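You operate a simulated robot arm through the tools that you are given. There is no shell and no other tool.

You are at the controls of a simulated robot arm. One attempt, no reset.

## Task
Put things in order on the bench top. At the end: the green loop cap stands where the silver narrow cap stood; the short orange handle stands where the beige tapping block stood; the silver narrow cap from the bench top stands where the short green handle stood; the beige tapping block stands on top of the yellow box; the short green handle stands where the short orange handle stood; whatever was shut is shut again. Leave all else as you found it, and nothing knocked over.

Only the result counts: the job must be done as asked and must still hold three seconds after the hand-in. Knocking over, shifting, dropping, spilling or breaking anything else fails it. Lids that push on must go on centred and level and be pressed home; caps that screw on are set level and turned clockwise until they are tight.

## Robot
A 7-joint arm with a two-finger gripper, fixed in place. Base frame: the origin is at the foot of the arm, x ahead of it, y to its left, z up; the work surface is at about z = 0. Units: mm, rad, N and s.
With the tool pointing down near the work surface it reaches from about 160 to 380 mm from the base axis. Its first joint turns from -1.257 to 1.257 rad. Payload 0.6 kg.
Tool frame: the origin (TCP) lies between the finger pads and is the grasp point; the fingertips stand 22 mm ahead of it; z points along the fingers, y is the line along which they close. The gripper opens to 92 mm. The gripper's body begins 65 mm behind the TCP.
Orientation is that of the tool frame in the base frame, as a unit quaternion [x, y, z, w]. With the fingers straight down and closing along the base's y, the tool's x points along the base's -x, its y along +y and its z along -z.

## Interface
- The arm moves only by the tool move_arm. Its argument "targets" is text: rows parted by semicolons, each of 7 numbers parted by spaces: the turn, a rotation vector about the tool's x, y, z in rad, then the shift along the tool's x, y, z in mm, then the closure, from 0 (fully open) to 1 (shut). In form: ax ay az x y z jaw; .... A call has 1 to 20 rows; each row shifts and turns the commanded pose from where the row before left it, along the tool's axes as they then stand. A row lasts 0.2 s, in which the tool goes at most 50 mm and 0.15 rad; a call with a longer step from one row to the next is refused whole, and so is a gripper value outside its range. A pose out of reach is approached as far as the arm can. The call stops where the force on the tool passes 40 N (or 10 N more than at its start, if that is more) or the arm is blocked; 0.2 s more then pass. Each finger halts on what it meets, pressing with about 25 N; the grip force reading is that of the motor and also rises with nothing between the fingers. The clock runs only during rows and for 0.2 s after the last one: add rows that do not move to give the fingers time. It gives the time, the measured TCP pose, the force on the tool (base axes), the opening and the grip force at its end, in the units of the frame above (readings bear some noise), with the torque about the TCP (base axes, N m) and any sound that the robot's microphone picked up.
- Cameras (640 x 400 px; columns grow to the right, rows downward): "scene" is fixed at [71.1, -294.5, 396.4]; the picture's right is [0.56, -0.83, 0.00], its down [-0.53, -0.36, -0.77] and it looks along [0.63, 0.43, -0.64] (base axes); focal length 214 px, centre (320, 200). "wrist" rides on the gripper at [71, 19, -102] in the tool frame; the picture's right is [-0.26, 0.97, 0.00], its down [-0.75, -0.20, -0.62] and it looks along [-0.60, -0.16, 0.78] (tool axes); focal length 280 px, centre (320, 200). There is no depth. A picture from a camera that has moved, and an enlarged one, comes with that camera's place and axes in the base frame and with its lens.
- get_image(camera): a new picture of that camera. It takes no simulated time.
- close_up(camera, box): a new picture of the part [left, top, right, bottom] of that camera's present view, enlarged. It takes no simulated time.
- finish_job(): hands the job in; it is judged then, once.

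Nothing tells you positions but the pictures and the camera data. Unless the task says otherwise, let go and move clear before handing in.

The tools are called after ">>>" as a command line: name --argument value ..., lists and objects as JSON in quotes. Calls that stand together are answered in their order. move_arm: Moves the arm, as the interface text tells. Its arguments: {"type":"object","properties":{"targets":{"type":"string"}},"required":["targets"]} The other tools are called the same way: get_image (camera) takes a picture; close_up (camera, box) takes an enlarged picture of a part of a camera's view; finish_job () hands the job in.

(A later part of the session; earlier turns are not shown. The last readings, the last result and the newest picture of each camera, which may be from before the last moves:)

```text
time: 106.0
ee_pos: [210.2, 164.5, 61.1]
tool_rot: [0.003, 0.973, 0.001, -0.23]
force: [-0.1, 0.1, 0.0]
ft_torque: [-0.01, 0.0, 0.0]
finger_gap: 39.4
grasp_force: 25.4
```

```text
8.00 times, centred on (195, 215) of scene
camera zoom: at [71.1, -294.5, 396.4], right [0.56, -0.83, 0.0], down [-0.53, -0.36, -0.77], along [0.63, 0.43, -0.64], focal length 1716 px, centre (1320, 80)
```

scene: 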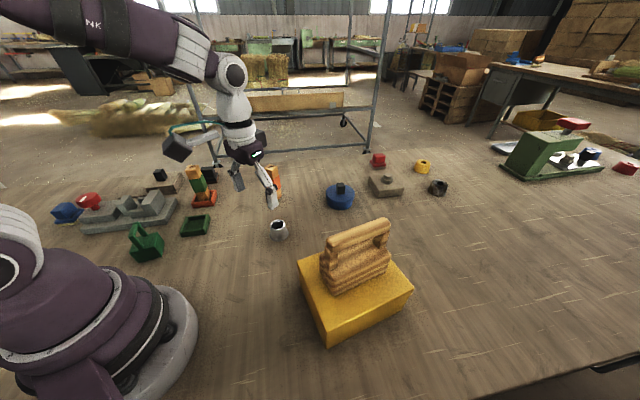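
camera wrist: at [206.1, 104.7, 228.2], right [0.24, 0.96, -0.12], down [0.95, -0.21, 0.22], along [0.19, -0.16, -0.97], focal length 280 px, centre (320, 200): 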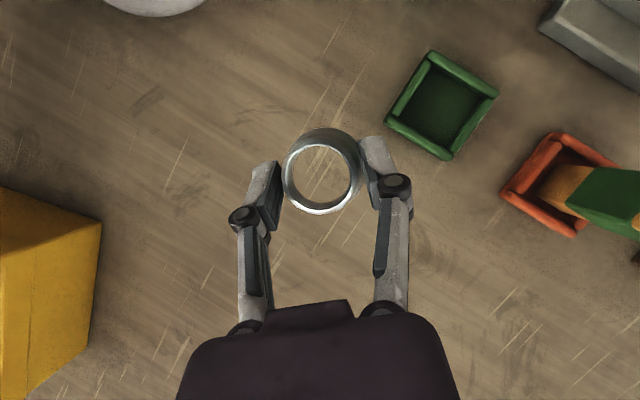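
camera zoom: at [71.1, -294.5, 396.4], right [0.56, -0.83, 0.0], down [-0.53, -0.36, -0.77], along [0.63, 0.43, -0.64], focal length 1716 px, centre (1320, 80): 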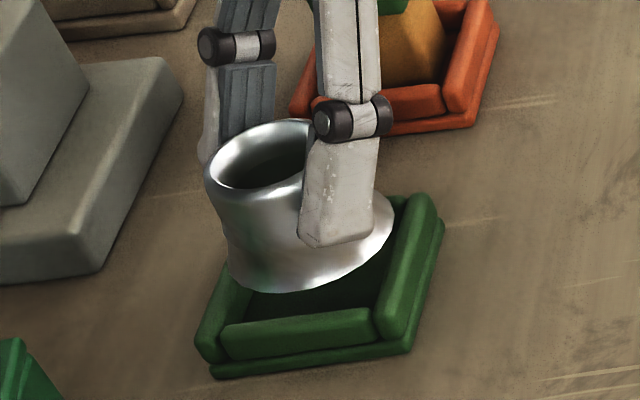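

>>> move_arm --targets "0 0 0 -2 -0.25 4.6 1; 0 0 0 -2 -0.25 4.6 1; 0 0 0 0 0 0 1; 0 0 0 0 0 0 1"

>>> close_up --camera "wrist" --box '[220, 80, 430, 260]'

>>> close_up --camera "scene" --box '[170, 190, 220, 240]'

```text
time: 107.0
ee_pos: [209.7, 164.9, 51.4]
tool_rot: [0.003, 0.973, 0.001, -0.23]
force: [0.3, -3.3, 19.3]
ft_torque: [-0.08, -0.02, 0.02]
finger_gap: 39.1
grasp_force: 25.1
```

```text
2.22 times, centred on (325, 170) of wrist
camera zoom: at [192.6, 184.6, 174.8], right [0.24, 0.96, -0.12], down [0.95, -0.21, 0.22], along [0.19, -0.16, -0.97], focal length 623 px, centre (309, 267)
```

zoom: 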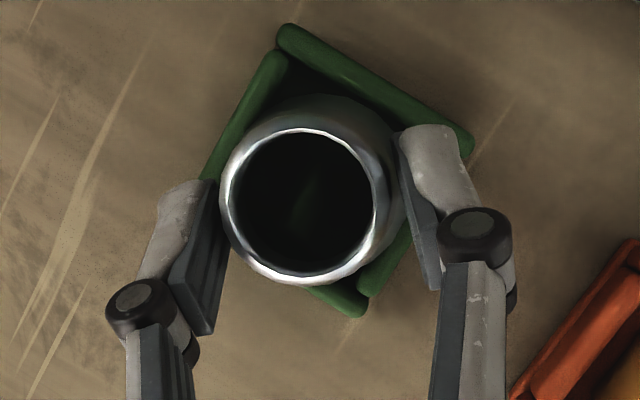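

```text
8.00 times, centred on (195, 215) of scene
camera zoom: at [71.0, -294.5, 396.4], right [0.56, -0.83, 0.0], down [-0.53, -0.36, -0.77], along [0.64, 0.43, -0.64], focal length 1716 px, centre (1320, 80)
```

zoom: 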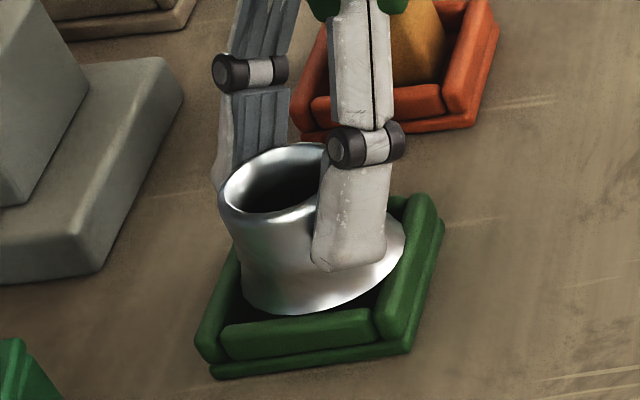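

>>> move_arm --targets "0 0 0 0.9 0 -1.8 1; 0 0 0 0.6 -0.8 0.3 1; 0 0 0 -0.9 0 1.8 1; 0 0 0 0 0 0 1; 0 0 0 0 0 0 1"

>>> close_up --camera "wrist" --box '[220, 80, 430, 260]'

>>> close_up --camera "scene" --box '[170, 190, 220, 240]'

```text
time: 108.2
ee_pos: [208.9, 163.3, 50.9]
tool_rot: [0.003, 0.973, 0.0, -0.23]
force: [-0.1, -1.0, -0.3]
ft_torque: [-0.05, 0.01, 0.0]
finger_gap: 39.4
grasp_force: 25.2
```

```text
2.22 times, centred on (325, 170) of wrist
camera zoom: at [191.7, 184.0, 174.9], right [0.24, 0.96, -0.12], down [0.95, -0.21, 0.22], along [0.19, -0.16, -0.97], focal length 623 px, centre (309, 267)
```

zoom: 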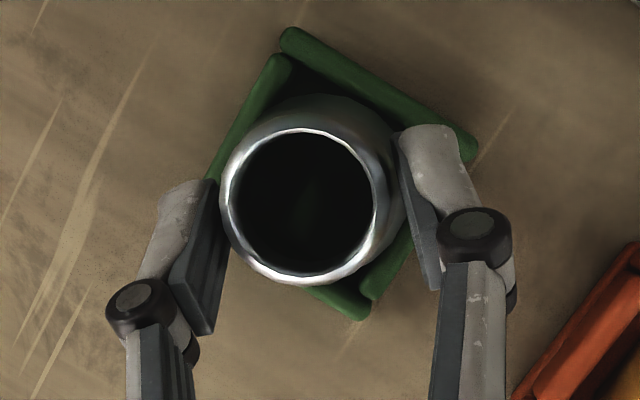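

```text
8.00 times, centred on (195, 215) of scene
camera zoom: at [71.1, -294.5, 396.4], right [0.56, -0.83, 0.0], down [-0.53, -0.36, -0.77], along [0.63, 0.43, -0.64], focal length 1716 px, centre (1320, 80)
```

zoom: 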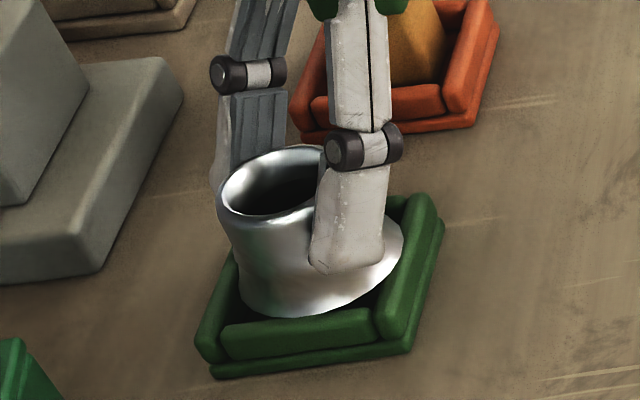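

>>> move_arm --targets "0 0 0 -0.45 0 0.9 1; 0 0 0 0 0 0 1; 0 0 0 0 0 0 1"

>>> move_arm --targets "0 0 0 -0.45 0 0.9 1; 0 0 0 0 0 0 1; 0 0 0 0 0 0 1"

```text
time: 109.0
ee_pos: [208.6, 163.7, 50.5]
tool_rot: [0.003, 0.973, 0.002, -0.231]
force: [-3.7, 3.4, 17.3]
ft_torque: [-0.01, 0.16, -0.05]
finger_gap: 39.5
grasp_force: 24.6
```

```text
time: 109.8
ee_pos: [209.7, 164.7, 48.2]
tool_rot: [0.003, 0.973, 0.002, -0.23]
force: [-0.3, 9.6, 18.1]
ft_torque: [0.18, 0.07, 0.0]
finger_gap: 39.6
grasp_force: 25.0
```

>>> close_up --camera "wrist" --box '[240, 90, 410, 240]'

>>> close_up --camera "scene" --box '[175, 195, 215, 240]'

```text
2.67 times, centred on (325, 165) of wrist
camera zoom: at [191.9, 183.7, 173.2], right [0.24, 0.96, -0.12], down [0.95, -0.21, 0.22], along [0.19, -0.16, -0.97], focal length 748 px, centre (307, 293)
```

zoom: 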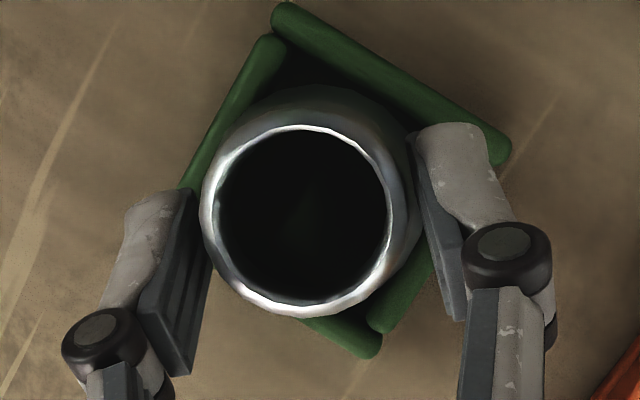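

```text
8.89 times, centred on (195, 218) of scene
camera zoom: at [71.0, -294.5, 396.4], right [0.56, -0.83, 0.0], down [-0.53, -0.36, -0.77], along [0.64, 0.43, -0.64], focal length 1906 px, centre (1431, 44)
```

zoom: 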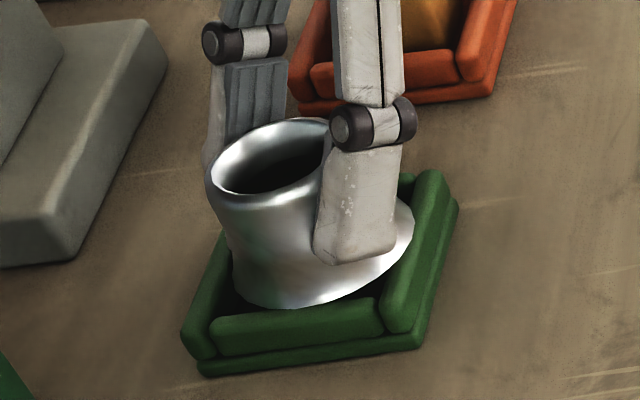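

>>> close_up --camera "wrist" --box '[290, 85, 410, 195]'

>>> close_up --camera "scene" --box '[183, 205, 213, 232]'

```text
3.64 times, centred on (350, 140) of wrist
camera zoom: at [191.9, 183.7, 173.2], right [0.24, 0.96, -0.12], down [0.95, -0.21, 0.22], along [0.19, -0.16, -0.97], focal length 1020 px, centre (211, 418)
```

zoom: 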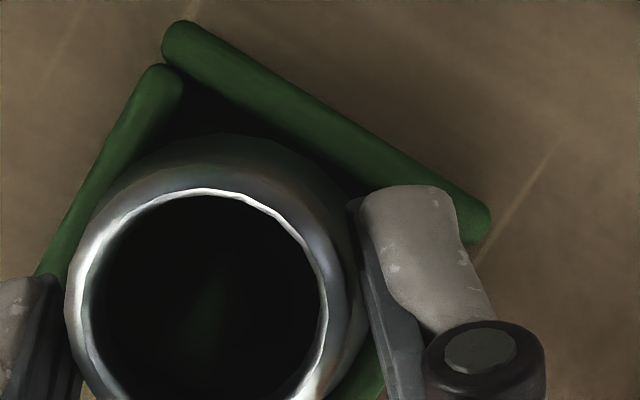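

```text
14.81 times, centred on (198, 218) of scene
camera zoom: at [71.0, -294.5, 396.4], right [0.56, -0.83, 0.0], down [-0.53, -0.36, -0.77], along [0.64, 0.43, -0.64], focal length 3177 px, centre (2127, -74)
```

zoom: 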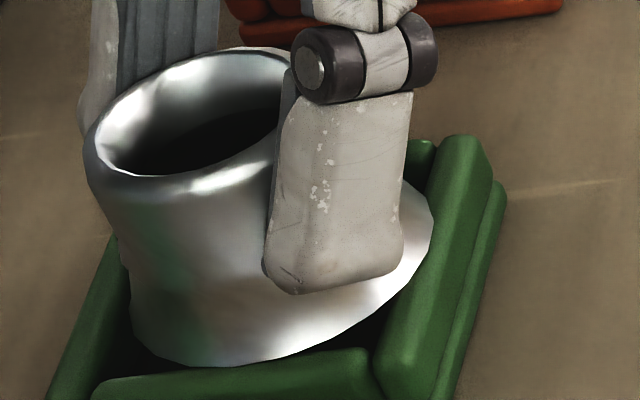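

>>> move_arm --targets "0 0 0 0.6 0 -1.2 1; 0 0 0 0 0.8 0 1; 0 0 0 0 0 0 1; 0 0 0 0 0 0 1"

>>> move_arm --targets "0 0 0 -0.25 0 0.5 1; 0 0 0 0 0 0 1; 0 0 0 0 0 0 1"

>>> move_arm --targets "0 0 0 -0.25 0 0.5 1; 0 0 0 0 0 0 1; 0 0 0 0 0 0 1"

```text
time: 110.8
ee_pos: [209.8, 164.8, 49.9]
tool_rot: [0.003, 0.973, 0.001, -0.231]
force: [-1.5, -4.7, -0.7]
ft_torque: [-0.17, 0.08, 0.03]
finger_gap: 39.3
grasp_force: 25.3
```

```text
time: 111.6
ee_pos: [210.7, 165.3, 50.1]
tool_rot: [0.003, 0.973, 0.001, -0.232]
force: [-6.5, -5.7, 5.1]
ft_torque: [-0.2, 0.14, 0.06]
finger_gap: 39.3
grasp_force: 24.8
```

```text
time: 112.4
ee_pos: [209.2, 164.1, 50.0]
tool_rot: [0.002, 0.973, 0.001, -0.229]
force: [-1.8, -3.0, 18.1]
ft_torque: [-0.23, 0.03, 0.0]
finger_gap: 39.5
grasp_force: 25.4
```

There are side forces without vertical force, so the flange is between the rims and it does fit with very little clearance. I'll ease it in with small corrections.

>>> move_arm --targets "0 0 0 0.25 0 -0.5 1; 0 0 0 0.45 -0.4 0.2 1; 0 0 0 0 0 0 1; 0 0 0 0 0 0 1"

>>> move_arm --targets "0 0 0 -0.25 0 0.5 1; 0 0 0 0 0 0 1; 0 0 0 0 0 0 1"

```text
time: 113.4
ee_pos: [209.1, 163.7, 50.8]
tool_rot: [0.003, 0.973, 0.001, -0.23]
force: [-0.4, 0.5, 0.2]
ft_torque: [0.01, 0.03, -0.01]
finger_gap: 39.4
grasp_force: 24.9
```

```text
time: 114.2
ee_pos: [208.8, 162.3, 50.7]
tool_rot: [0.003, 0.973, 0.002, -0.23]
force: [-0.6, -1.6, 13.5]
ft_torque: [-0.14, 0.0, 0.0]
finger_gap: 39.6
grasp_force: 24.8
```

>>> move_arm --targets "0 0 0 0.25 0 -0.5 1; 0 0 0 0.45 0.5 0.2 1; 0 0 0 0 0 0 1; 0 0 0 -0.25 0 0.5 1; 0 0 0 0 0 0 1; 0 0 0 0 0 0 1"

>>> move_arm --targets "0 0 0 -0.25 0 0.5 1; 0 0 0 0 0 0 1; 0 0 0 0 0 0 1"

```text
time: 115.6
ee_pos: [207.8, 164.6, 50.1]
tool_rot: [0.003, 0.973, 0.0, -0.23]
force: [1.7, -5.3, 16.5]
ft_torque: [-0.32, -0.02, 0.04]
finger_gap: 39.5
grasp_force: 24.8
```

```text
time: 116.4
ee_pos: [208.2, 164.4, 48.6]
tool_rot: [0.002, 0.973, 0.001, -0.231]
force: [-0.9, 3.5, 17.0]
ft_torque: [-0.02, 0.09, 0.02]
finger_gap: 39.7
grasp_force: 24.7
```

>>> move_arm --targets "0 0 0 0.2 0.3 -0.4 1; 0 0 0 0 0 0 1; 0 0 0 0 0 0 1"

>>> close_up --camera "scene" --box '[183, 205, 213, 232]'

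>>> close_up --camera "wrist" --box '[240, 90, 410, 240]'

```text
time: 117.2
ee_pos: [208.7, 164.8, 49.2]
tool_rot: [0.003, 0.973, 0.0, -0.23]
force: [-0.8, 0.7, -0.3]
ft_torque: [0.01, -0.01, -0.02]
finger_gap: 39.6
grasp_force: 25.1
```

```text
14.81 times, centred on (198, 218) of scene
camera zoom: at [71.1, -294.5, 396.4], right [0.56, -0.83, 0.0], down [-0.53, -0.36, -0.77], along [0.63, 0.43, -0.64], focal length 3177 px, centre (2127, -74)
```

zoom: 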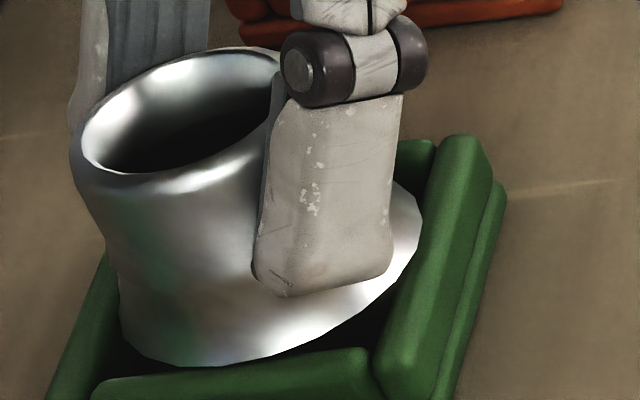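

```text
2.67 times, centred on (325, 165) of wrist
camera zoom: at [190.9, 185.0, 172.8], right [0.24, 0.96, -0.12], down [0.95, -0.21, 0.22], along [0.19, -0.16, -0.97], focal length 748 px, centre (307, 293)
```

zoom: 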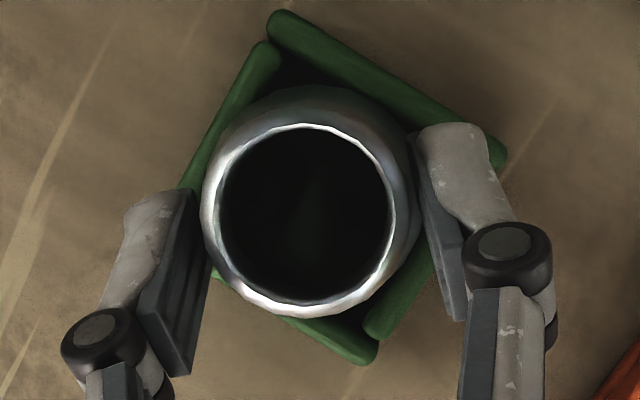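

Forces are near zero and the cap is level and centred. Releasing gently.

>>> move_arm --targets "0 0 0 -0.1 0 0.2 1; 0 0 0 0 0 0 0.56; 0 0 0 0 0 0 0.55; 0 0 0 0 0 0 0.53; 0 0 0 0 0 0 0.5; 0 0 0 0 0 0 0.47; 0 0 0 0 0 0 0.44"

>>> close_up --camera "scene" --box '[183, 205, 213, 232]'

>>> close_up --camera "wrist" --box '[240, 90, 410, 240]'

```text
time: 118.8
ee_pos: [209.3, 165.0, 48.7]
tool_rot: [0.003, 0.973, 0.001, -0.23]
force: [0.6, -0.4, 0.4]
ft_torque: [0.0, 0.03, -0.06]
finger_gap: 51.6
grasp_force: 0.1
```

```text
14.81 times, centred on (198, 218) of scene
camera zoom: at [71.1, -294.5, 396.4], right [0.56, -0.83, 0.0], down [-0.53, -0.36, -0.77], along [0.63, 0.43, -0.64], focal length 3177 px, centre (2127, -74)
```

zoom: 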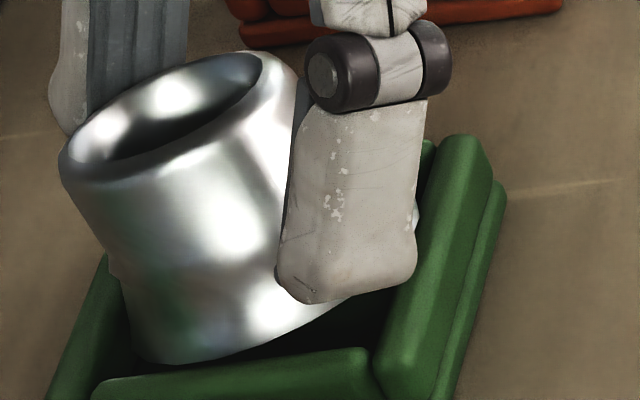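

```text
2.67 times, centred on (325, 165) of wrist
camera zoom: at [190.8, 185.0, 172.5], right [0.24, 0.96, -0.12], down [0.95, -0.21, 0.22], along [0.19, -0.16, -0.97], focal length 748 px, centre (307, 293)
```

zoom: 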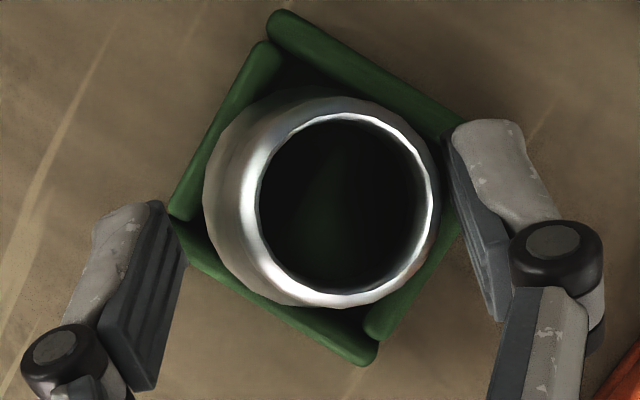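

The cap settled about 12° off, with its +y side dropped into the pocket and its −y side up on the rim. I'll back away, then press it level from above with both fingertips.

>>> move_arm --targets "0 0 0 0 0 0 0.35; 0 0 0 0 0 0 0.25; 0 0 0 0 0 0 0.2; 0 0 0 0 0 -15 0.2; 0 0 0 0 0 -30 0.2; 0 0 0 0 0 -20 0.2; 0 0 0 0 0 0 0.2"

>>> close_up --camera "scene" --box '[175, 195, 215, 240]'

>>> close_up --camera "wrist" --box '[230, 70, 410, 220]'

```text
time: 120.4
ee_pos: [238.9, 165.2, 106.0]
tool_rot: [0.003, 0.973, 0.001, -0.229]
force: [0.7, -0.5, -0.5]
ft_torque: [-0.01, 0.03, -0.01]
finger_gap: 73.5
grasp_force: 0.3
```

```text
8.89 times, centred on (195, 218) of scene
camera zoom: at [71.1, -294.5, 396.4], right [0.56, -0.83, 0.0], down [-0.53, -0.36, -0.77], along [0.63, 0.43, -0.64], focal length 1906 px, centre (1431, 44)
```

zoom: 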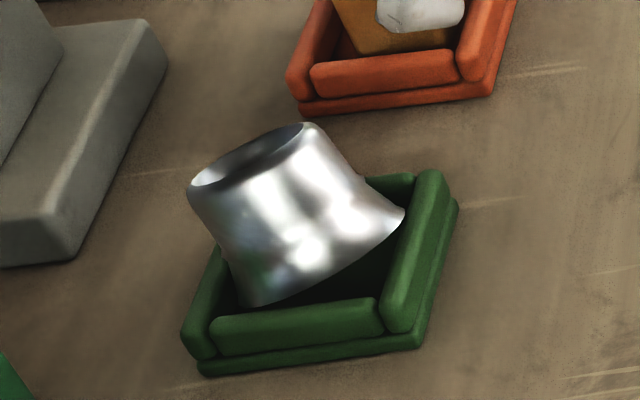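

```text
2.67 times, centred on (320, 145) of wrist
camera zoom: at [221.1, 184.6, 229.7], right [0.24, 0.96, -0.12], down [0.95, -0.21, 0.22], along [0.19, -0.16, -0.97], focal length 748 px, centre (320, 347)
```

zoom: 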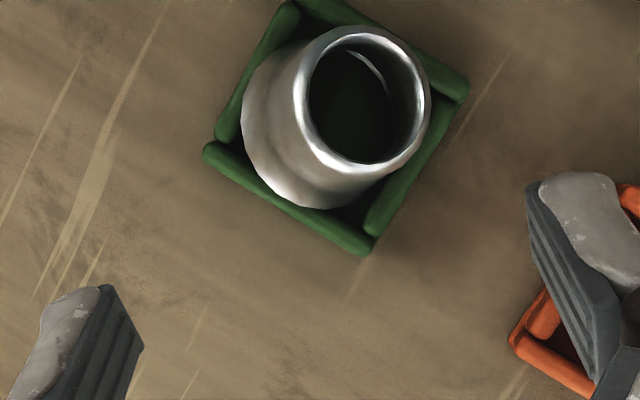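

The cap leans toward +y. I'll go back to a vertical tool, straddle it and close gently so the pads right it, and then settle it on the tray with the fingers loosely caging it.

>>> move_arm --targets "0 -0.116 0 0 0 0 0.2; 0 -0.116 0 0 0 0 0.2; 0 -0.116 0 0 0 0 0.2; 0 -0.117 0 0 0 0 0.2; 0 0 0 18 1.5 0 0.2; 0 0 0 18 1 0 0.2; 0 0 0 0 0 0 0.2; 0 0 0 0 0 0 0.2"

>>> get_image --camera "wrist"

>>> close_up --camera "scene" --box '[160, 160, 230, 240]'

```text
time: 122.2
ee_pos: [200.4, 166.2, 107.7]
tool_rot: [0.003, 1.0, 0.0, 0.001]
force: [0.9, -0.8, 0.0]
ft_torque: [0.06, 0.01, 0.01]
finger_gap: 73.4
grasp_force: 0.1
```

```text
taken
camera wrist: at [130.8, 186.9, 209.6], right [0.27, 0.96, 0.0], down [0.75, -0.21, 0.63], along [0.6, -0.17, -0.78], focal length 280 px, centre (320, 200)
```

wrist: 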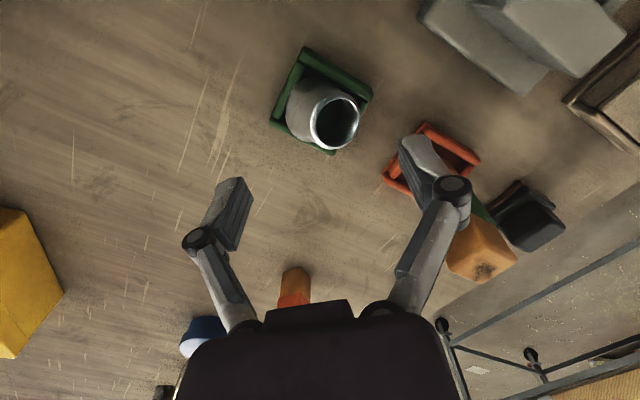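

```text
5.00 times, centred on (195, 200) of scene
camera zoom: at [71.0, -294.5, 396.4], right [0.56, -0.83, 0.0], down [-0.53, -0.36, -0.77], along [0.63, 0.43, -0.64], focal length 1072 px, centre (945, 200)
```

zoom: 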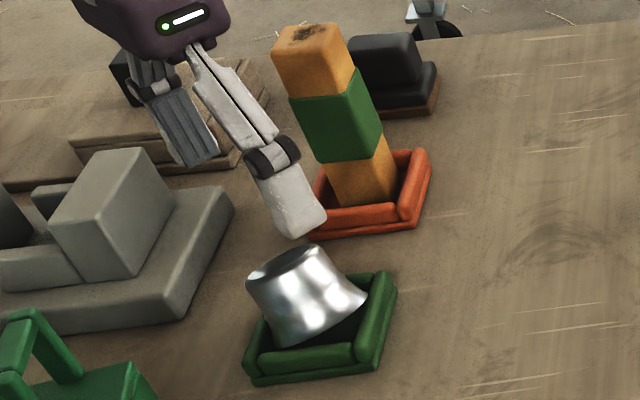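

>>> move_arm --targets "0 0 0 -1.5 0.5 15 0.2; 0 0 0 0 0 20 0.2; 0 0 0 0 0 19 0.2; 0 0 0 0 0 0 0.2; 0 0 0 0 0 0 0.28; 0 0 0 0 0 0 0.33; 0 0 0 0 0 0 0.36; 0 0 0 0 0 0 0.39; 0 0 0 0 0 0 0.42"

>>> close_up --camera "wrist" --box '[230, 80, 430, 240]'

>>> close_up --camera "scene" --box '[170, 185, 220, 240]'

```text
time: 124.2
ee_pos: [202.9, 168.4, 52.6]
tool_rot: [0.004, 1.0, 0.0, 0.0]
force: [-0.1, 0.0, -0.4]
ft_torque: [-0.01, 0.01, 0.0]
finger_gap: 53.4
grasp_force: 0.7
```

```text
2.50 times, centred on (330, 160) of wrist
camera zoom: at [132.6, 188.4, 155.4], right [0.27, 0.96, 0.0], down [0.75, -0.21, 0.62], along [0.6, -0.17, -0.78], focal length 701 px, centre (295, 300)
```

zoom: 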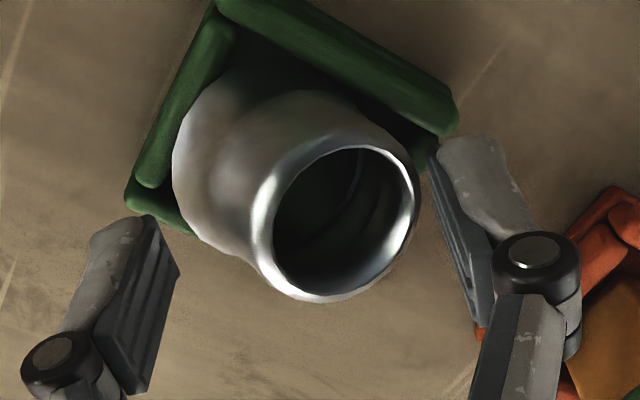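

```text
7.27 times, centred on (195, 212) of scene
camera zoom: at [71.1, -294.5, 396.4], right [0.56, -0.83, 0.0], down [-0.53, -0.36, -0.77], along [0.63, 0.43, -0.64], focal length 1560 px, centre (1229, 109)
```

zoom: 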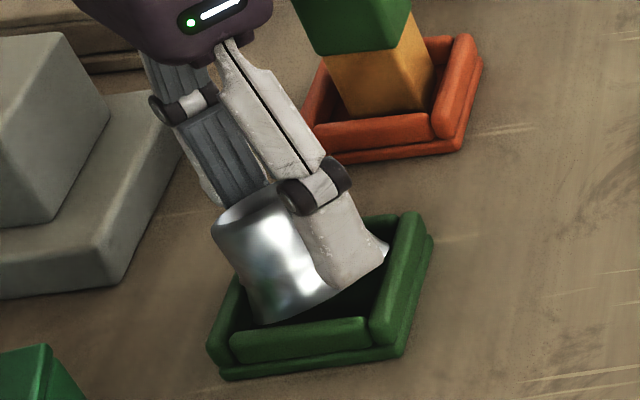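

>>> move_arm --targets "0 0 0 0 0 0 0.45; 0 0 0 0 0 0 0.48; 0 0 0 0 0 0 0.5; 0 0 0 0 0 0 0.52; 0 0 0 0 0 0 0.54; 0 0 0 0 0 0 0.56; 0 0 0 0 0 0 0.56"

>>> close_up --camera "wrist" --box '[230, 80, 430, 240]'

>>> close_up --camera "scene" --box '[170, 185, 220, 240]'

```text
time: 125.8
ee_pos: [204.0, 168.7, 53.6]
tool_rot: [0.004, 1.0, 0.0, 0.0]
force: [-0.5, -0.1, 8.2]
ft_torque: [-0.08, -0.03, 0.03]
finger_gap: 41.6
grasp_force: 24.3
```

```text
2.50 times, centred on (330, 160) of wrist
camera zoom: at [132.7, 188.5, 155.5], right [0.27, 0.96, 0.0], down [0.75, -0.21, 0.63], along [0.6, -0.17, -0.78], focal length 701 px, centre (295, 300)
```

zoom: 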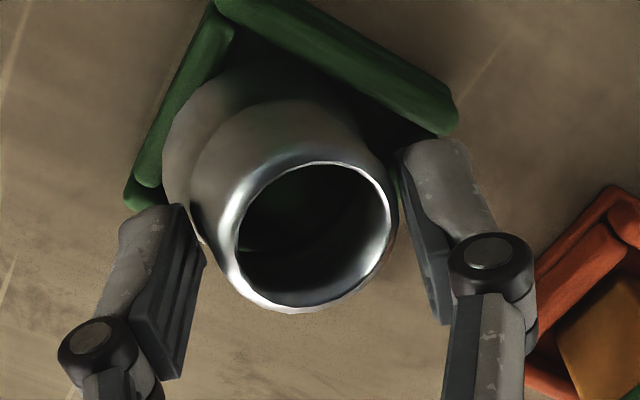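

```text
7.27 times, centred on (195, 212) of scene
camera zoom: at [71.0, -294.5, 396.4], right [0.56, -0.83, 0.0], down [-0.53, -0.36, -0.77], along [0.63, 0.43, -0.64], focal length 1560 px, centre (1229, 109)
```

zoom: 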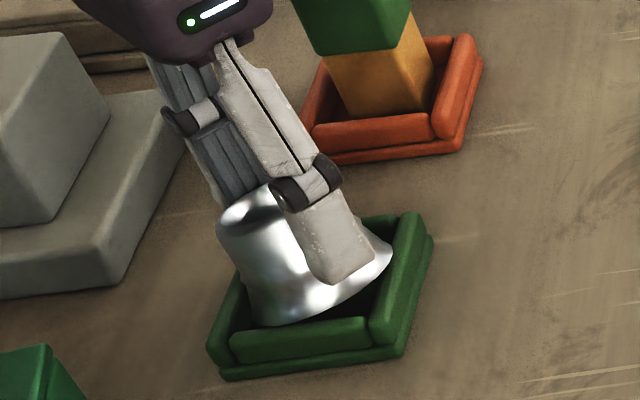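

>>> move_arm --targets "0 0 0 0 0 0 0.7; 0 0 0 0 0 0 1; 0 0 0 0 0 0 1; 0 0 0 0 0 -3 1; 0 0 0 0 0 -5 1; 0 0 0 0 0 -8 1; 0 0 0 0 0 -10 1; 0 0 0 0 0 -10 1; 0 0 0 0 0 0 1"

>>> close_up --camera "wrist" --box '[230, 80, 430, 240]'

>>> close_up --camera "scene" --box '[170, 170, 220, 240]'

```text
time: 127.8
ee_pos: [201.6, 168.2, 89.9]
tool_rot: [0.003, 1.0, 0.0, 0.0]
force: [-0.5, 1.1, -0.2]
ft_torque: [-0.04, -0.01, 0.03]
finger_gap: 39.1
grasp_force: 24.9
```

```text
2.50 times, centred on (330, 160) of wrist
camera zoom: at [132.0, 188.3, 192.5], right [0.27, 0.96, 0.0], down [0.75, -0.21, 0.62], along [0.6, -0.17, -0.78], focal length 701 px, centre (295, 300)
```

zoom: 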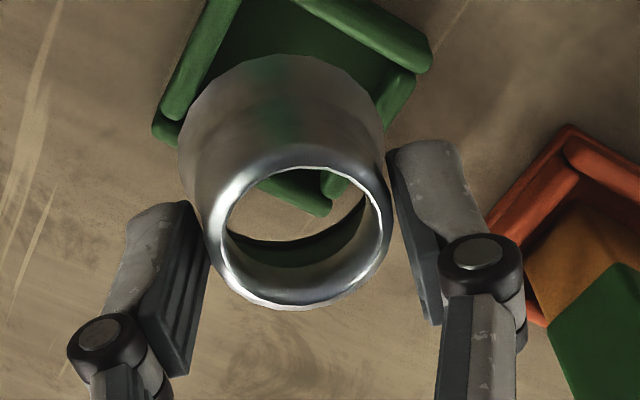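

```text
5.71 times, centred on (195, 205) of scene
camera zoom: at [71.1, -294.5, 396.4], right [0.56, -0.83, 0.0], down [-0.53, -0.36, -0.77], along [0.63, 0.43, -0.64], focal length 1226 px, centre (1034, 171)
```

zoom: 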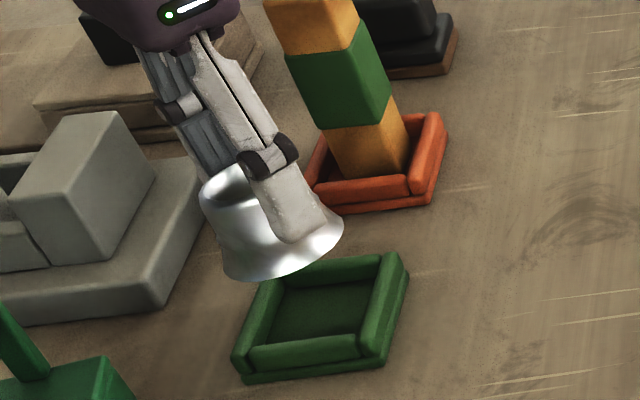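

The cap is back in hand, nearly upright. I'll set it on the clear bench area again to level it and measure its flange with the gripper.

>>> move_arm --targets "0 0 0 -1.5 -6 0 1; 0 0 0 -2.9 -11.4 0 1; 0 0 0 -2.9 -11.4 0 1; 0 0 0 -2.9 -11.4 0 1; 0 0 0 -2.9 -11.4 0 1; 0 0 0 -2.9 -11.4 0 1; 0 0 0 -2.9 -11.4 0 1; 0 0 0 -1.5 -6 0 1; 0 0 0 0 0 0 1; 0 0 0 0 0 12 1; 0 0 0 0 0 12 1; 0 0 0 0 0 12 1; 0 0 0 0 0 8 1; 0 0 0 0 0 0 1"

>>> close_up --camera "scene" --box '[200, 180, 260, 250]'

```text
time: 130.8
ee_pos: [222.4, 87.6, 45.2]
tool_rot: [0.003, 1.0, 0.0, 0.0]
force: [-0.2, 0.1, -0.5]
ft_torque: [0.04, 0.02, 0.01]
finger_gap: 38.7
grasp_force: 25.2
```

```text
5.71 times, centred on (230, 215) of scene
camera zoom: at [71.1, -294.5, 396.4], right [0.56, -0.83, 0.0], down [-0.53, -0.36, -0.77], along [0.63, 0.43, -0.64], focal length 1226 px, centre (834, 114)
```

zoom: 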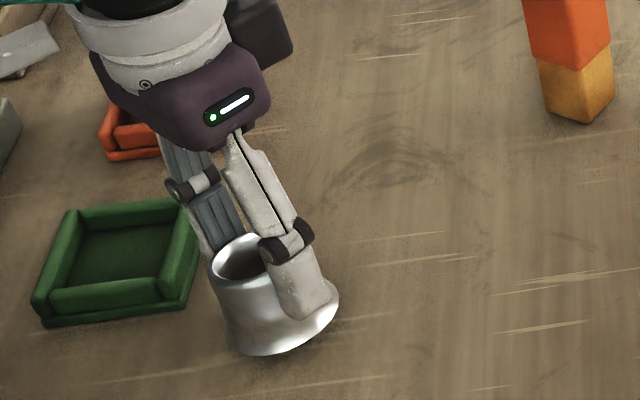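

>>> move_arm --targets "0 0 0 0 0 3 1; 0 0 0 0 0 2 1; 0 0 0 0 0 0 1"

>>> move_arm --targets "0 0 0 0 0 1.5 1; 0 0 0 0 0 0 1"

>>> move_arm --targets "0 0 0 0 0 1 1; 0 0 0 0 0 0 1"

```text
time: 131.6
ee_pos: [221.6, 86.9, 39.8]
tool_rot: [0.003, 1.0, 0.0, 0.0]
force: [0.5, -2.1, 6.2]
ft_torque: [0.06, -0.02, -0.01]
finger_gap: 38.6
grasp_force: 24.9
```

```text
time: 132.2
ee_pos: [221.9, 86.4, 38.3]
tool_rot: [0.004, 1.0, 0.0, 0.0]
force: [0.7, -4.6, 8.3]
ft_torque: [0.04, -0.02, -0.04]
finger_gap: 38.7
grasp_force: 25.0
```

```text
time: 132.8
ee_pos: [221.6, 86.1, 37.9]
tool_rot: [0.003, 1.0, 0.0, 0.0]
force: [0.7, -4.8, 10.3]
ft_torque: [0.03, -0.03, -0.01]
finger_gap: 38.9
grasp_force: 25.2
```

>>> move_arm --targets "0 0 0 0 0 0 0.57; 0 0 0 0 0 0 0.55; 0 0 0 0 0 0 0.52; 0 0 0 0 0 0 0.46; 0 0 0 0 0 0 0.4; 0 0 0 0 0 0 0.35"

>>> close_up --camera "wrist" --box '[230, 80, 430, 240]'

>>> close_up --camera "scene" --box '[205, 195, 255, 245]'

```text
time: 134.2
ee_pos: [222.8, 87.5, 36.6]
tool_rot: [0.003, 1.0, 0.0, 0.0]
force: [-1.3, -0.3, -0.4]
ft_torque: [-0.03, -0.03, 0.01]
finger_gap: 59.9
grasp_force: 0.1
```

```text
2.50 times, centred on (330, 160) of wrist
camera zoom: at [151.4, 107.5, 139.9], right [0.27, 0.96, 0.0], down [0.75, -0.21, 0.62], along [0.6, -0.17, -0.78], focal length 701 px, centre (295, 300)
```

zoom: 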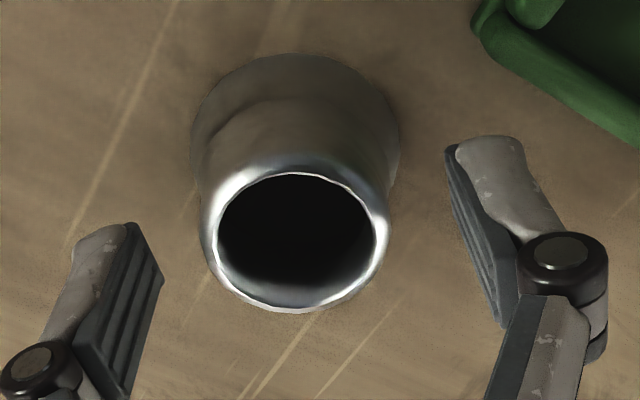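

```text
8.00 times, centred on (230, 220) of scene
camera zoom: at [71.1, -294.5, 396.4], right [0.56, -0.83, 0.0], down [-0.53, -0.36, -0.77], along [0.63, 0.43, -0.64], focal length 1716 px, centre (1040, 40)
```

zoom: 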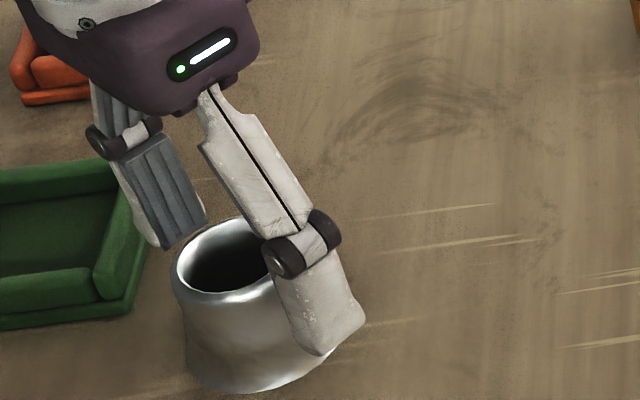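

>>> move_arm --targets "0 0 0 4 0.5 0 0.35; 0 0 0 0 0 6 0.35; 0 0 0 0 0 6 0.35; 0 0 0 0 0 0 0.35; 0 0 0 0 0 0 0.42; 0 0 0 0 0 0 0.46; 0 0 0 0 0 0 0.5; 0 0 0 0 0 0 0.54; 0 0 0 0 0 0 0.6; 0 0 0 0 0 0 0.8; 0 0 0 0 0 0 1; 0 0 0 0 0 0 1"

>>> close_up --camera "wrist" --box '[230, 80, 430, 240]'

>>> close_up --camera "scene" --box '[205, 195, 255, 245]'

```text
time: 136.8
ee_pos: [218.3, 87.1, 26.7]
tool_rot: [0.003, 1.0, 0.0, 0.0]
force: [-1.7, -1.0, 10.2]
ft_torque: [-0.07, 0.05, -0.03]
finger_gap: 40.7
grasp_force: 25.3
```

```text
2.50 times, centred on (330, 160) of wrist
camera zoom: at [147.7, 108.0, 127.9], right [0.27, 0.96, 0.0], down [0.75, -0.21, 0.62], along [0.6, -0.17, -0.78], focal length 701 px, centre (295, 300)
```

zoom: 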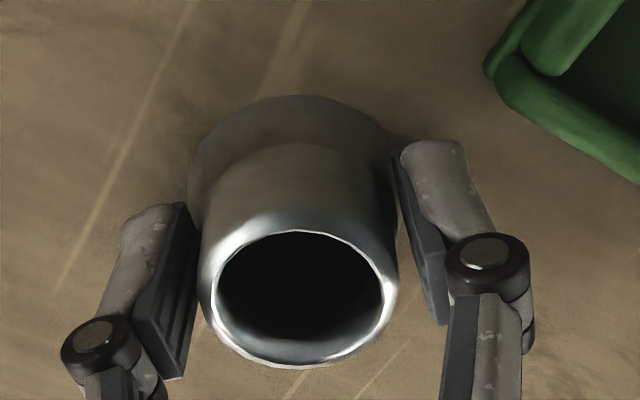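

```text
8.00 times, centred on (230, 220) of scene
camera zoom: at [71.0, -294.5, 396.4], right [0.56, -0.83, 0.0], down [-0.53, -0.36, -0.77], along [0.63, 0.43, -0.64], focal length 1716 px, centre (1040, 40)
```

zoom: 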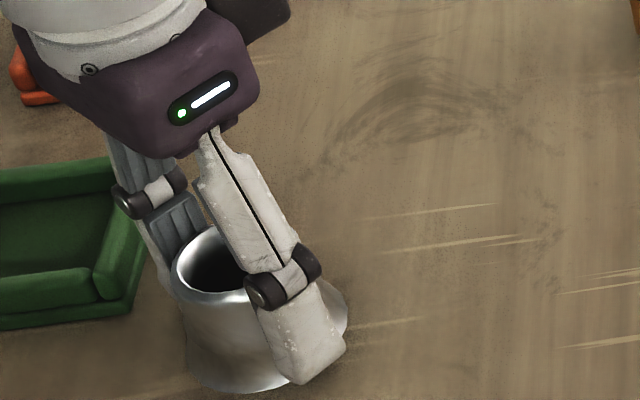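

The gap reads only 40.7 mm even low on the cap. I'll measure once more right at the base.

>>> move_arm --targets "0 0 0 0 0 0 0.5; 0 0 0 0 0 0 0.42; 0 0 0 0 0 2.5 0.42; 0 0 0 0 0 0 0.46; 0 0 0 0 0 0 0.5; 0 0 0 0 0 0 0.54; 0 0 0 0 0 0 0.7; 0 0 0 0 0 0 1; 0 0 0 0 0 0 1"

>>> close_up --camera "wrist" --box '[230, 80, 430, 240]'

```text
time: 138.8
ee_pos: [218.4, 87.8, 23.0]
tool_rot: [0.004, 1.0, 0.0, 0.0]
force: [-1.5, -1.3, 8.8]
ft_torque: [-0.02, 0.0, 0.01]
finger_gap: 41.4
grasp_force: 25.2
```

```text
2.50 times, centred on (330, 160) of wrist
camera zoom: at [147.7, 108.1, 125.4], right [0.27, 0.96, 0.0], down [0.75, -0.21, 0.62], along [0.6, -0.17, -0.78], focal length 701 px, centre (295, 300)
```

zoom: 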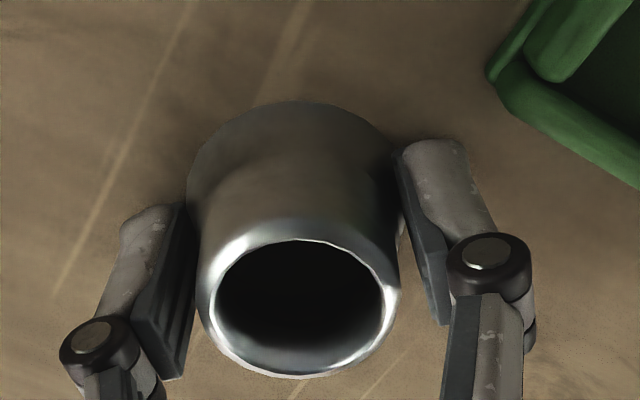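

The cap measures about 41 mm, so it should fit the pocket with a little clearance. I'll regrip it higher, centred and level, so it can go all the way in.

>>> move_arm --targets "0 0 0 0 0 0 0.5; 0 0 0 0 0 0 0.42; 0 0 0 0 0 0 0.4; 0 0 0 0 0 -8 0.4; 0 0 0 0 0 -8 0.4; 0 0 0 0 0 0 0.4; 0 0 0 0 0 0 0.48; 0 0 0 0 0 0 0.52; 0 0 0 0 0 0 0.56; 0 0 0 0 0 0 0.6; 0 0 0 0 0 0 0.8; 0 0 0 0 0 0 1; 0 0 0 0 0 0 1"

>>> close_up --camera "wrist" --box '[230, 80, 430, 240]'

>>> close_up --camera "scene" --box '[205, 195, 255, 245]'

```text
time: 141.6
ee_pos: [218.8, 87.3, 39.4]
tool_rot: [0.004, 1.0, -0.001, 0.0]
force: [-1.9, -0.2, 7.8]
ft_torque: [-0.02, 0.08, 0.0]
finger_gap: 38.5
grasp_force: 24.9
```

```text
2.50 times, centred on (330, 160) of wrist
camera zoom: at [147.8, 108.2, 141.8], right [0.27, 0.96, 0.0], down [0.75, -0.21, 0.62], along [0.6, -0.17, -0.78], focal length 701 px, centre (295, 300)
```

zoom: 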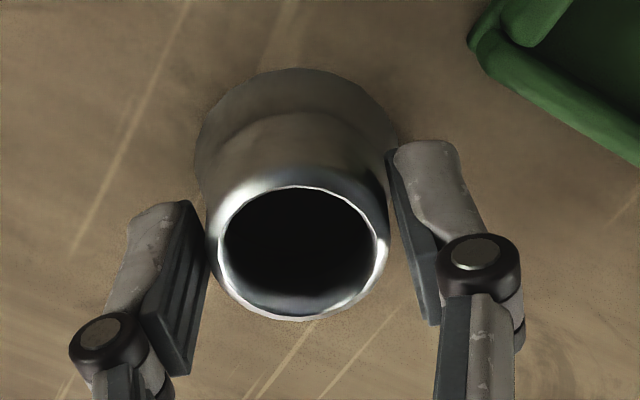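

```text
8.00 times, centred on (230, 220) of scene
camera zoom: at [71.0, -294.5, 396.4], right [0.56, -0.83, 0.0], down [-0.53, -0.36, -0.77], along [0.63, 0.43, -0.64], focal length 1716 px, centre (1040, 40)
```

zoom: 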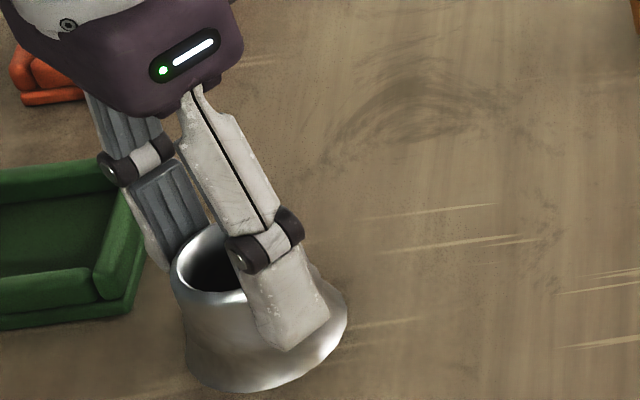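

>>> close_up --camera "scene" --box '[178, 205, 214, 240]'

>>> close_up --camera "scene" --box '[212, 210, 254, 250]'

```text
11.43 times, centred on (196, 222) of scene
camera zoom: at [71.0, -294.5, 396.4], right [0.56, -0.83, 0.0], down [-0.53, -0.36, -0.77], along [0.63, 0.43, -0.64], focal length 2451 px, centre (1737, -57)
```

zoom: 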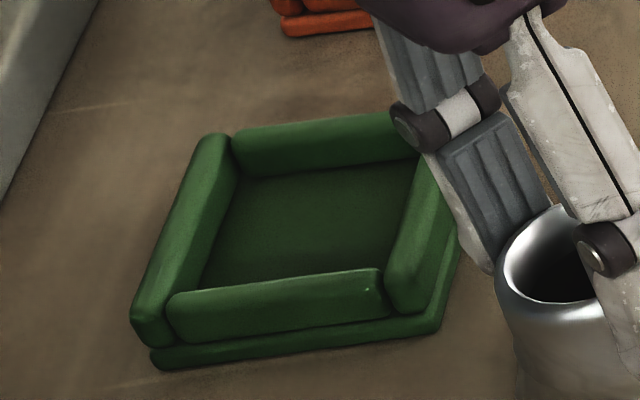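

```text
10.00 times, centred on (233, 230) of scene
camera zoom: at [71.0, -294.5, 396.4], right [0.56, -0.83, 0.0], down [-0.53, -0.36, -0.77], along [0.63, 0.43, -0.64], focal length 2145 px, centre (1190, -100)
```

zoom: 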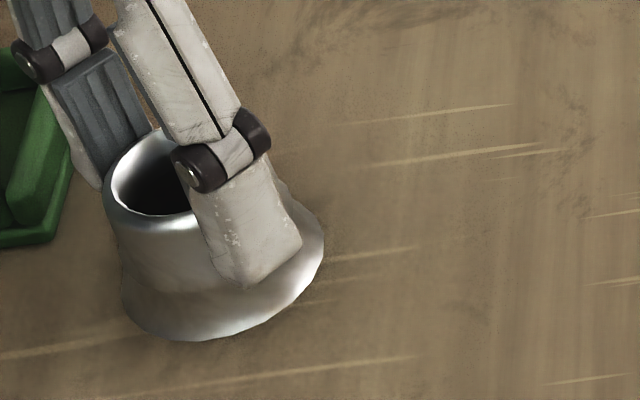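

Gripped evenly. Lifting and carrying it slowly to the tray, aiming for a slightly larger y than last time.

>>> move_arm --targets "0 0 0 0 0 -4 1; 0 0 0 0 0 -8 1; 0 0 0 0 0 -8 1; 0 0 0 0 0 -8 1; 0 0 0 0 0 -6 1; 0 0 0 0 0 0 1; 0 0 0 1.1 5 0 1; 0 0 0 2.19 10 0 1; 0 0 0 2.19 10 0 1; 0 0 0 2.19 10 0 1; 0 0 0 2.19 10 0 1; 0 0 0 2.19 10 0 1; 0 0 0 2.19 10 0 1; 0 0 0 2.19 10 0 1; 0 0 0 1.1 4.8 0 1; 0 0 0 0 0 0 1; 0 0 0 0 0 0 1"

>>> close_up --camera "wrist" --box '[230, 40, 430, 240]'

>>> close_up --camera "scene" --box '[170, 180, 220, 240]'

```text
time: 145.2
ee_pos: [201.5, 166.3, 73.2]
tool_rot: [0.003, 1.0, -0.001, -0.001]
force: [-0.5, -0.1, 0.2]
ft_torque: [0.04, 0.0, -0.01]
finger_gap: 38.2
grasp_force: 24.6
```

```text
2.00 times, centred on (330, 140) of wrist
camera zoom: at [131.4, 187.2, 175.8], right [0.27, 0.96, 0.0], down [0.75, -0.21, 0.62], along [0.6, -0.17, -0.78], focal length 561 px, centre (300, 320)
```

zoom: 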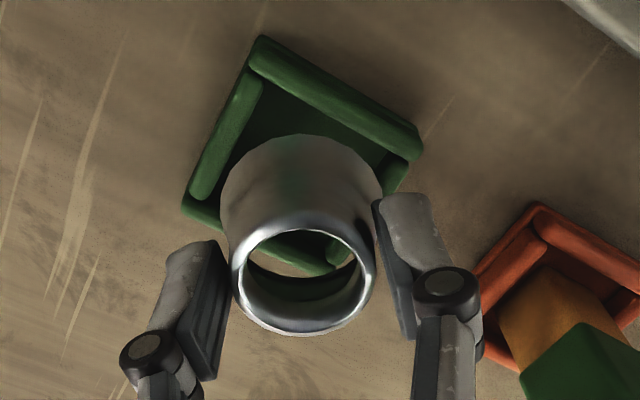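

```text
6.67 times, centred on (195, 210) of scene
camera zoom: at [71.1, -294.5, 396.4], right [0.56, -0.83, 0.0], down [-0.53, -0.36, -0.77], along [0.63, 0.43, -0.64], focal length 1430 px, centre (1153, 133)
```

zoom: 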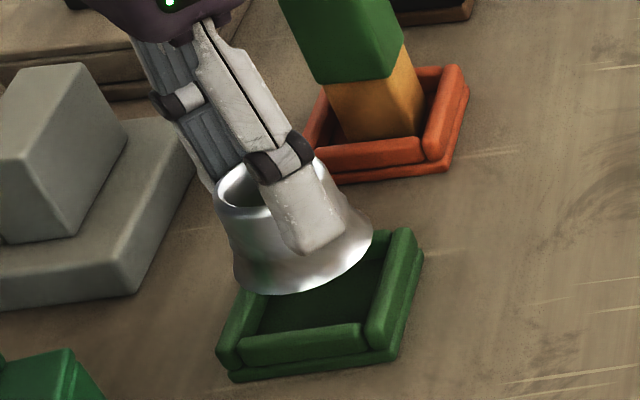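

>>> move_arm --targets "0 0 0 0 0 5 1; 0 0 0 0 0 5 1; 0 0 0 0 0 4 1; 0 0 0 0 0 0 1; 0 0 0 0 0 0 1"

>>> close_up --camera "wrist" --box '[240, 50, 400, 200]'

>>> close_up --camera "scene" --box '[178, 200, 214, 240]'

```text
time: 146.4
ee_pos: [200.9, 166.5, 60.4]
tool_rot: [0.003, 1.0, 0.0, 0.0]
force: [0.4, -1.5, -0.8]
ft_torque: [-0.02, 0.0, -0.01]
finger_gap: 38.4
grasp_force: 24.8
```

```text
2.67 times, centred on (320, 125) of wrist
camera zoom: at [130.6, 187.3, 162.1], right [0.27, 0.96, 0.0], down [0.75, -0.21, 0.62], along [0.6, -0.17, -0.78], focal length 748 px, centre (320, 400)
```

zoom: 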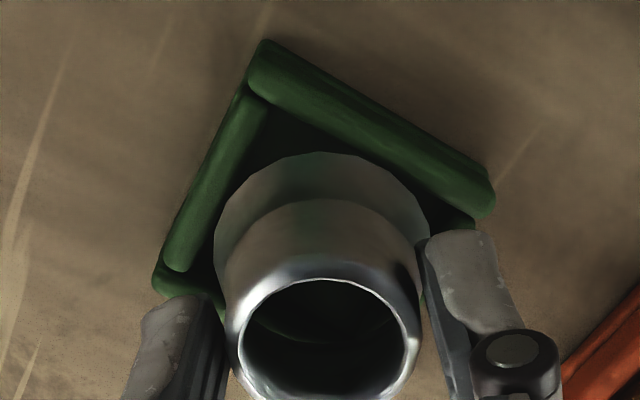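

```text
10.00 times, centred on (196, 220) of scene
camera zoom: at [71.1, -294.5, 396.4], right [0.56, -0.83, 0.0], down [-0.53, -0.36, -0.77], along [0.63, 0.43, -0.64], focal length 2145 px, centre (1560, 0)
```

zoom: 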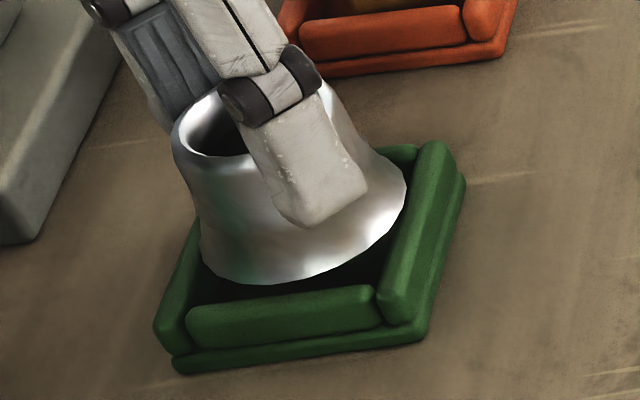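

>>> move_arm --targets "0 0 0 1.8 0.8 0 1; 0 0 0 0 0 2 1; 0 0 0 0 0 0 1; 0 0 0 0 0 0 1"

>>> close_up --camera "wrist" --box '[240, 50, 400, 200]'

>>> close_up --camera "scene" --box '[178, 200, 214, 240]'

```text
time: 147.4
ee_pos: [199.1, 168.6, 58.1]
tool_rot: [0.004, 1.0, 0.001, 0.001]
force: [-1.8, -2.5, 12.0]
ft_torque: [0.05, 0.06, -0.03]
finger_gap: 38.5
grasp_force: 24.7
```

```text
2.67 times, centred on (320, 125) of wrist
camera zoom: at [128.6, 188.3, 160.0], right [0.27, 0.96, 0.0], down [0.75, -0.21, 0.62], along [0.6, -0.17, -0.78], focal length 748 px, centre (320, 400)
```

zoom: 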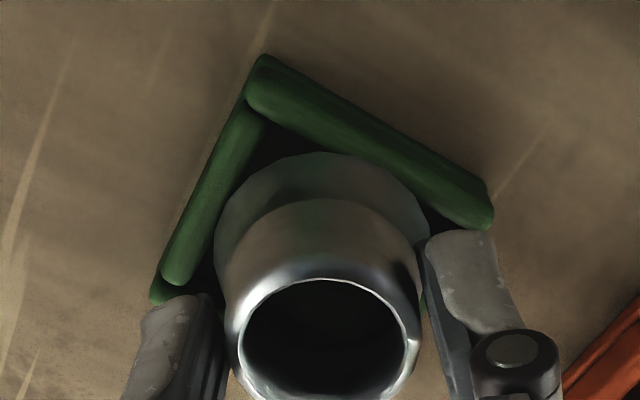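

```text
10.00 times, centred on (196, 220) of scene
camera zoom: at [71.0, -294.5, 396.4], right [0.56, -0.83, 0.0], down [-0.53, -0.36, -0.77], along [0.64, 0.43, -0.64], focal length 2145 px, centre (1560, 0)
```

zoom: 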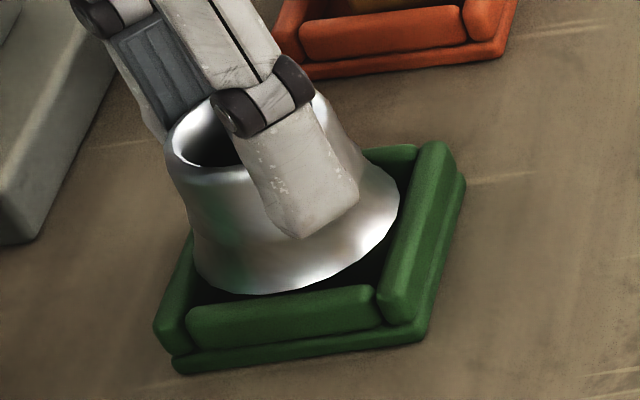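

Contact is now on the +y side, so the true centre lies between this and the last try. Shifting back 1.3 mm.

>>> move_arm --targets "0 0 0 0 0 -1.2 1; 0 0 0 0 -1.3 0 1; 0 0 0 0 0 1.2 1; 0 0 0 0 0 0 1; 0 0 0 0 0 0 1"

>>> move_arm --targets "0 0 0 0 0 0.6 1; 0 0 0 0 0 0 1; 0 0 0 0 0 0 1"

```text
time: 148.6
ee_pos: [199.8, 166.6, 58.1]
tool_rot: [0.004, 1.0, 0.001, -0.001]
force: [-5.5, -3.6, 19.1]
ft_torque: [-0.09, 0.14, -0.02]
finger_gap: 38.4
grasp_force: 25.1
```

```text
time: 149.4
ee_pos: [199.1, 167.1, 57.8]
tool_rot: [0.004, 1.0, 0.0, 0.0]
force: [-3.9, -4.4, 14.7]
ft_torque: [-0.15, 0.09, 0.01]
finger_gap: 38.3
grasp_force: 25.1
```

>>> move_arm --targets "0 0 0 0 0 -1 1; 0 0 0 0.9 -0.6 0 1; 0 0 0 0 0 1 1; 0 0 0 0 0 0 1; 0 0 0 0 0 0 1"

>>> move_arm --targets "0 0 0 0 0 0.6 1; 0 0 0 0 0 0 1; 0 0 0 0 0 0 1"

```text
time: 150.6
ee_pos: [197.8, 165.9, 57.3]
tool_rot: [0.004, 1.0, 0.0, -0.001]
force: [-0.8, -0.6, 3.2]
ft_torque: [0.02, 0.07, -0.01]
finger_gap: 38.1
grasp_force: 25.2
```

```text
time: 151.4
ee_pos: [199.3, 166.9, 56.2]
tool_rot: [0.003, 1.0, 0.001, 0.0]
force: [1.4, -2.3, 19.4]
ft_torque: [-0.09, 0.0, 0.01]
finger_gap: 38.8
grasp_force: 25.1
```

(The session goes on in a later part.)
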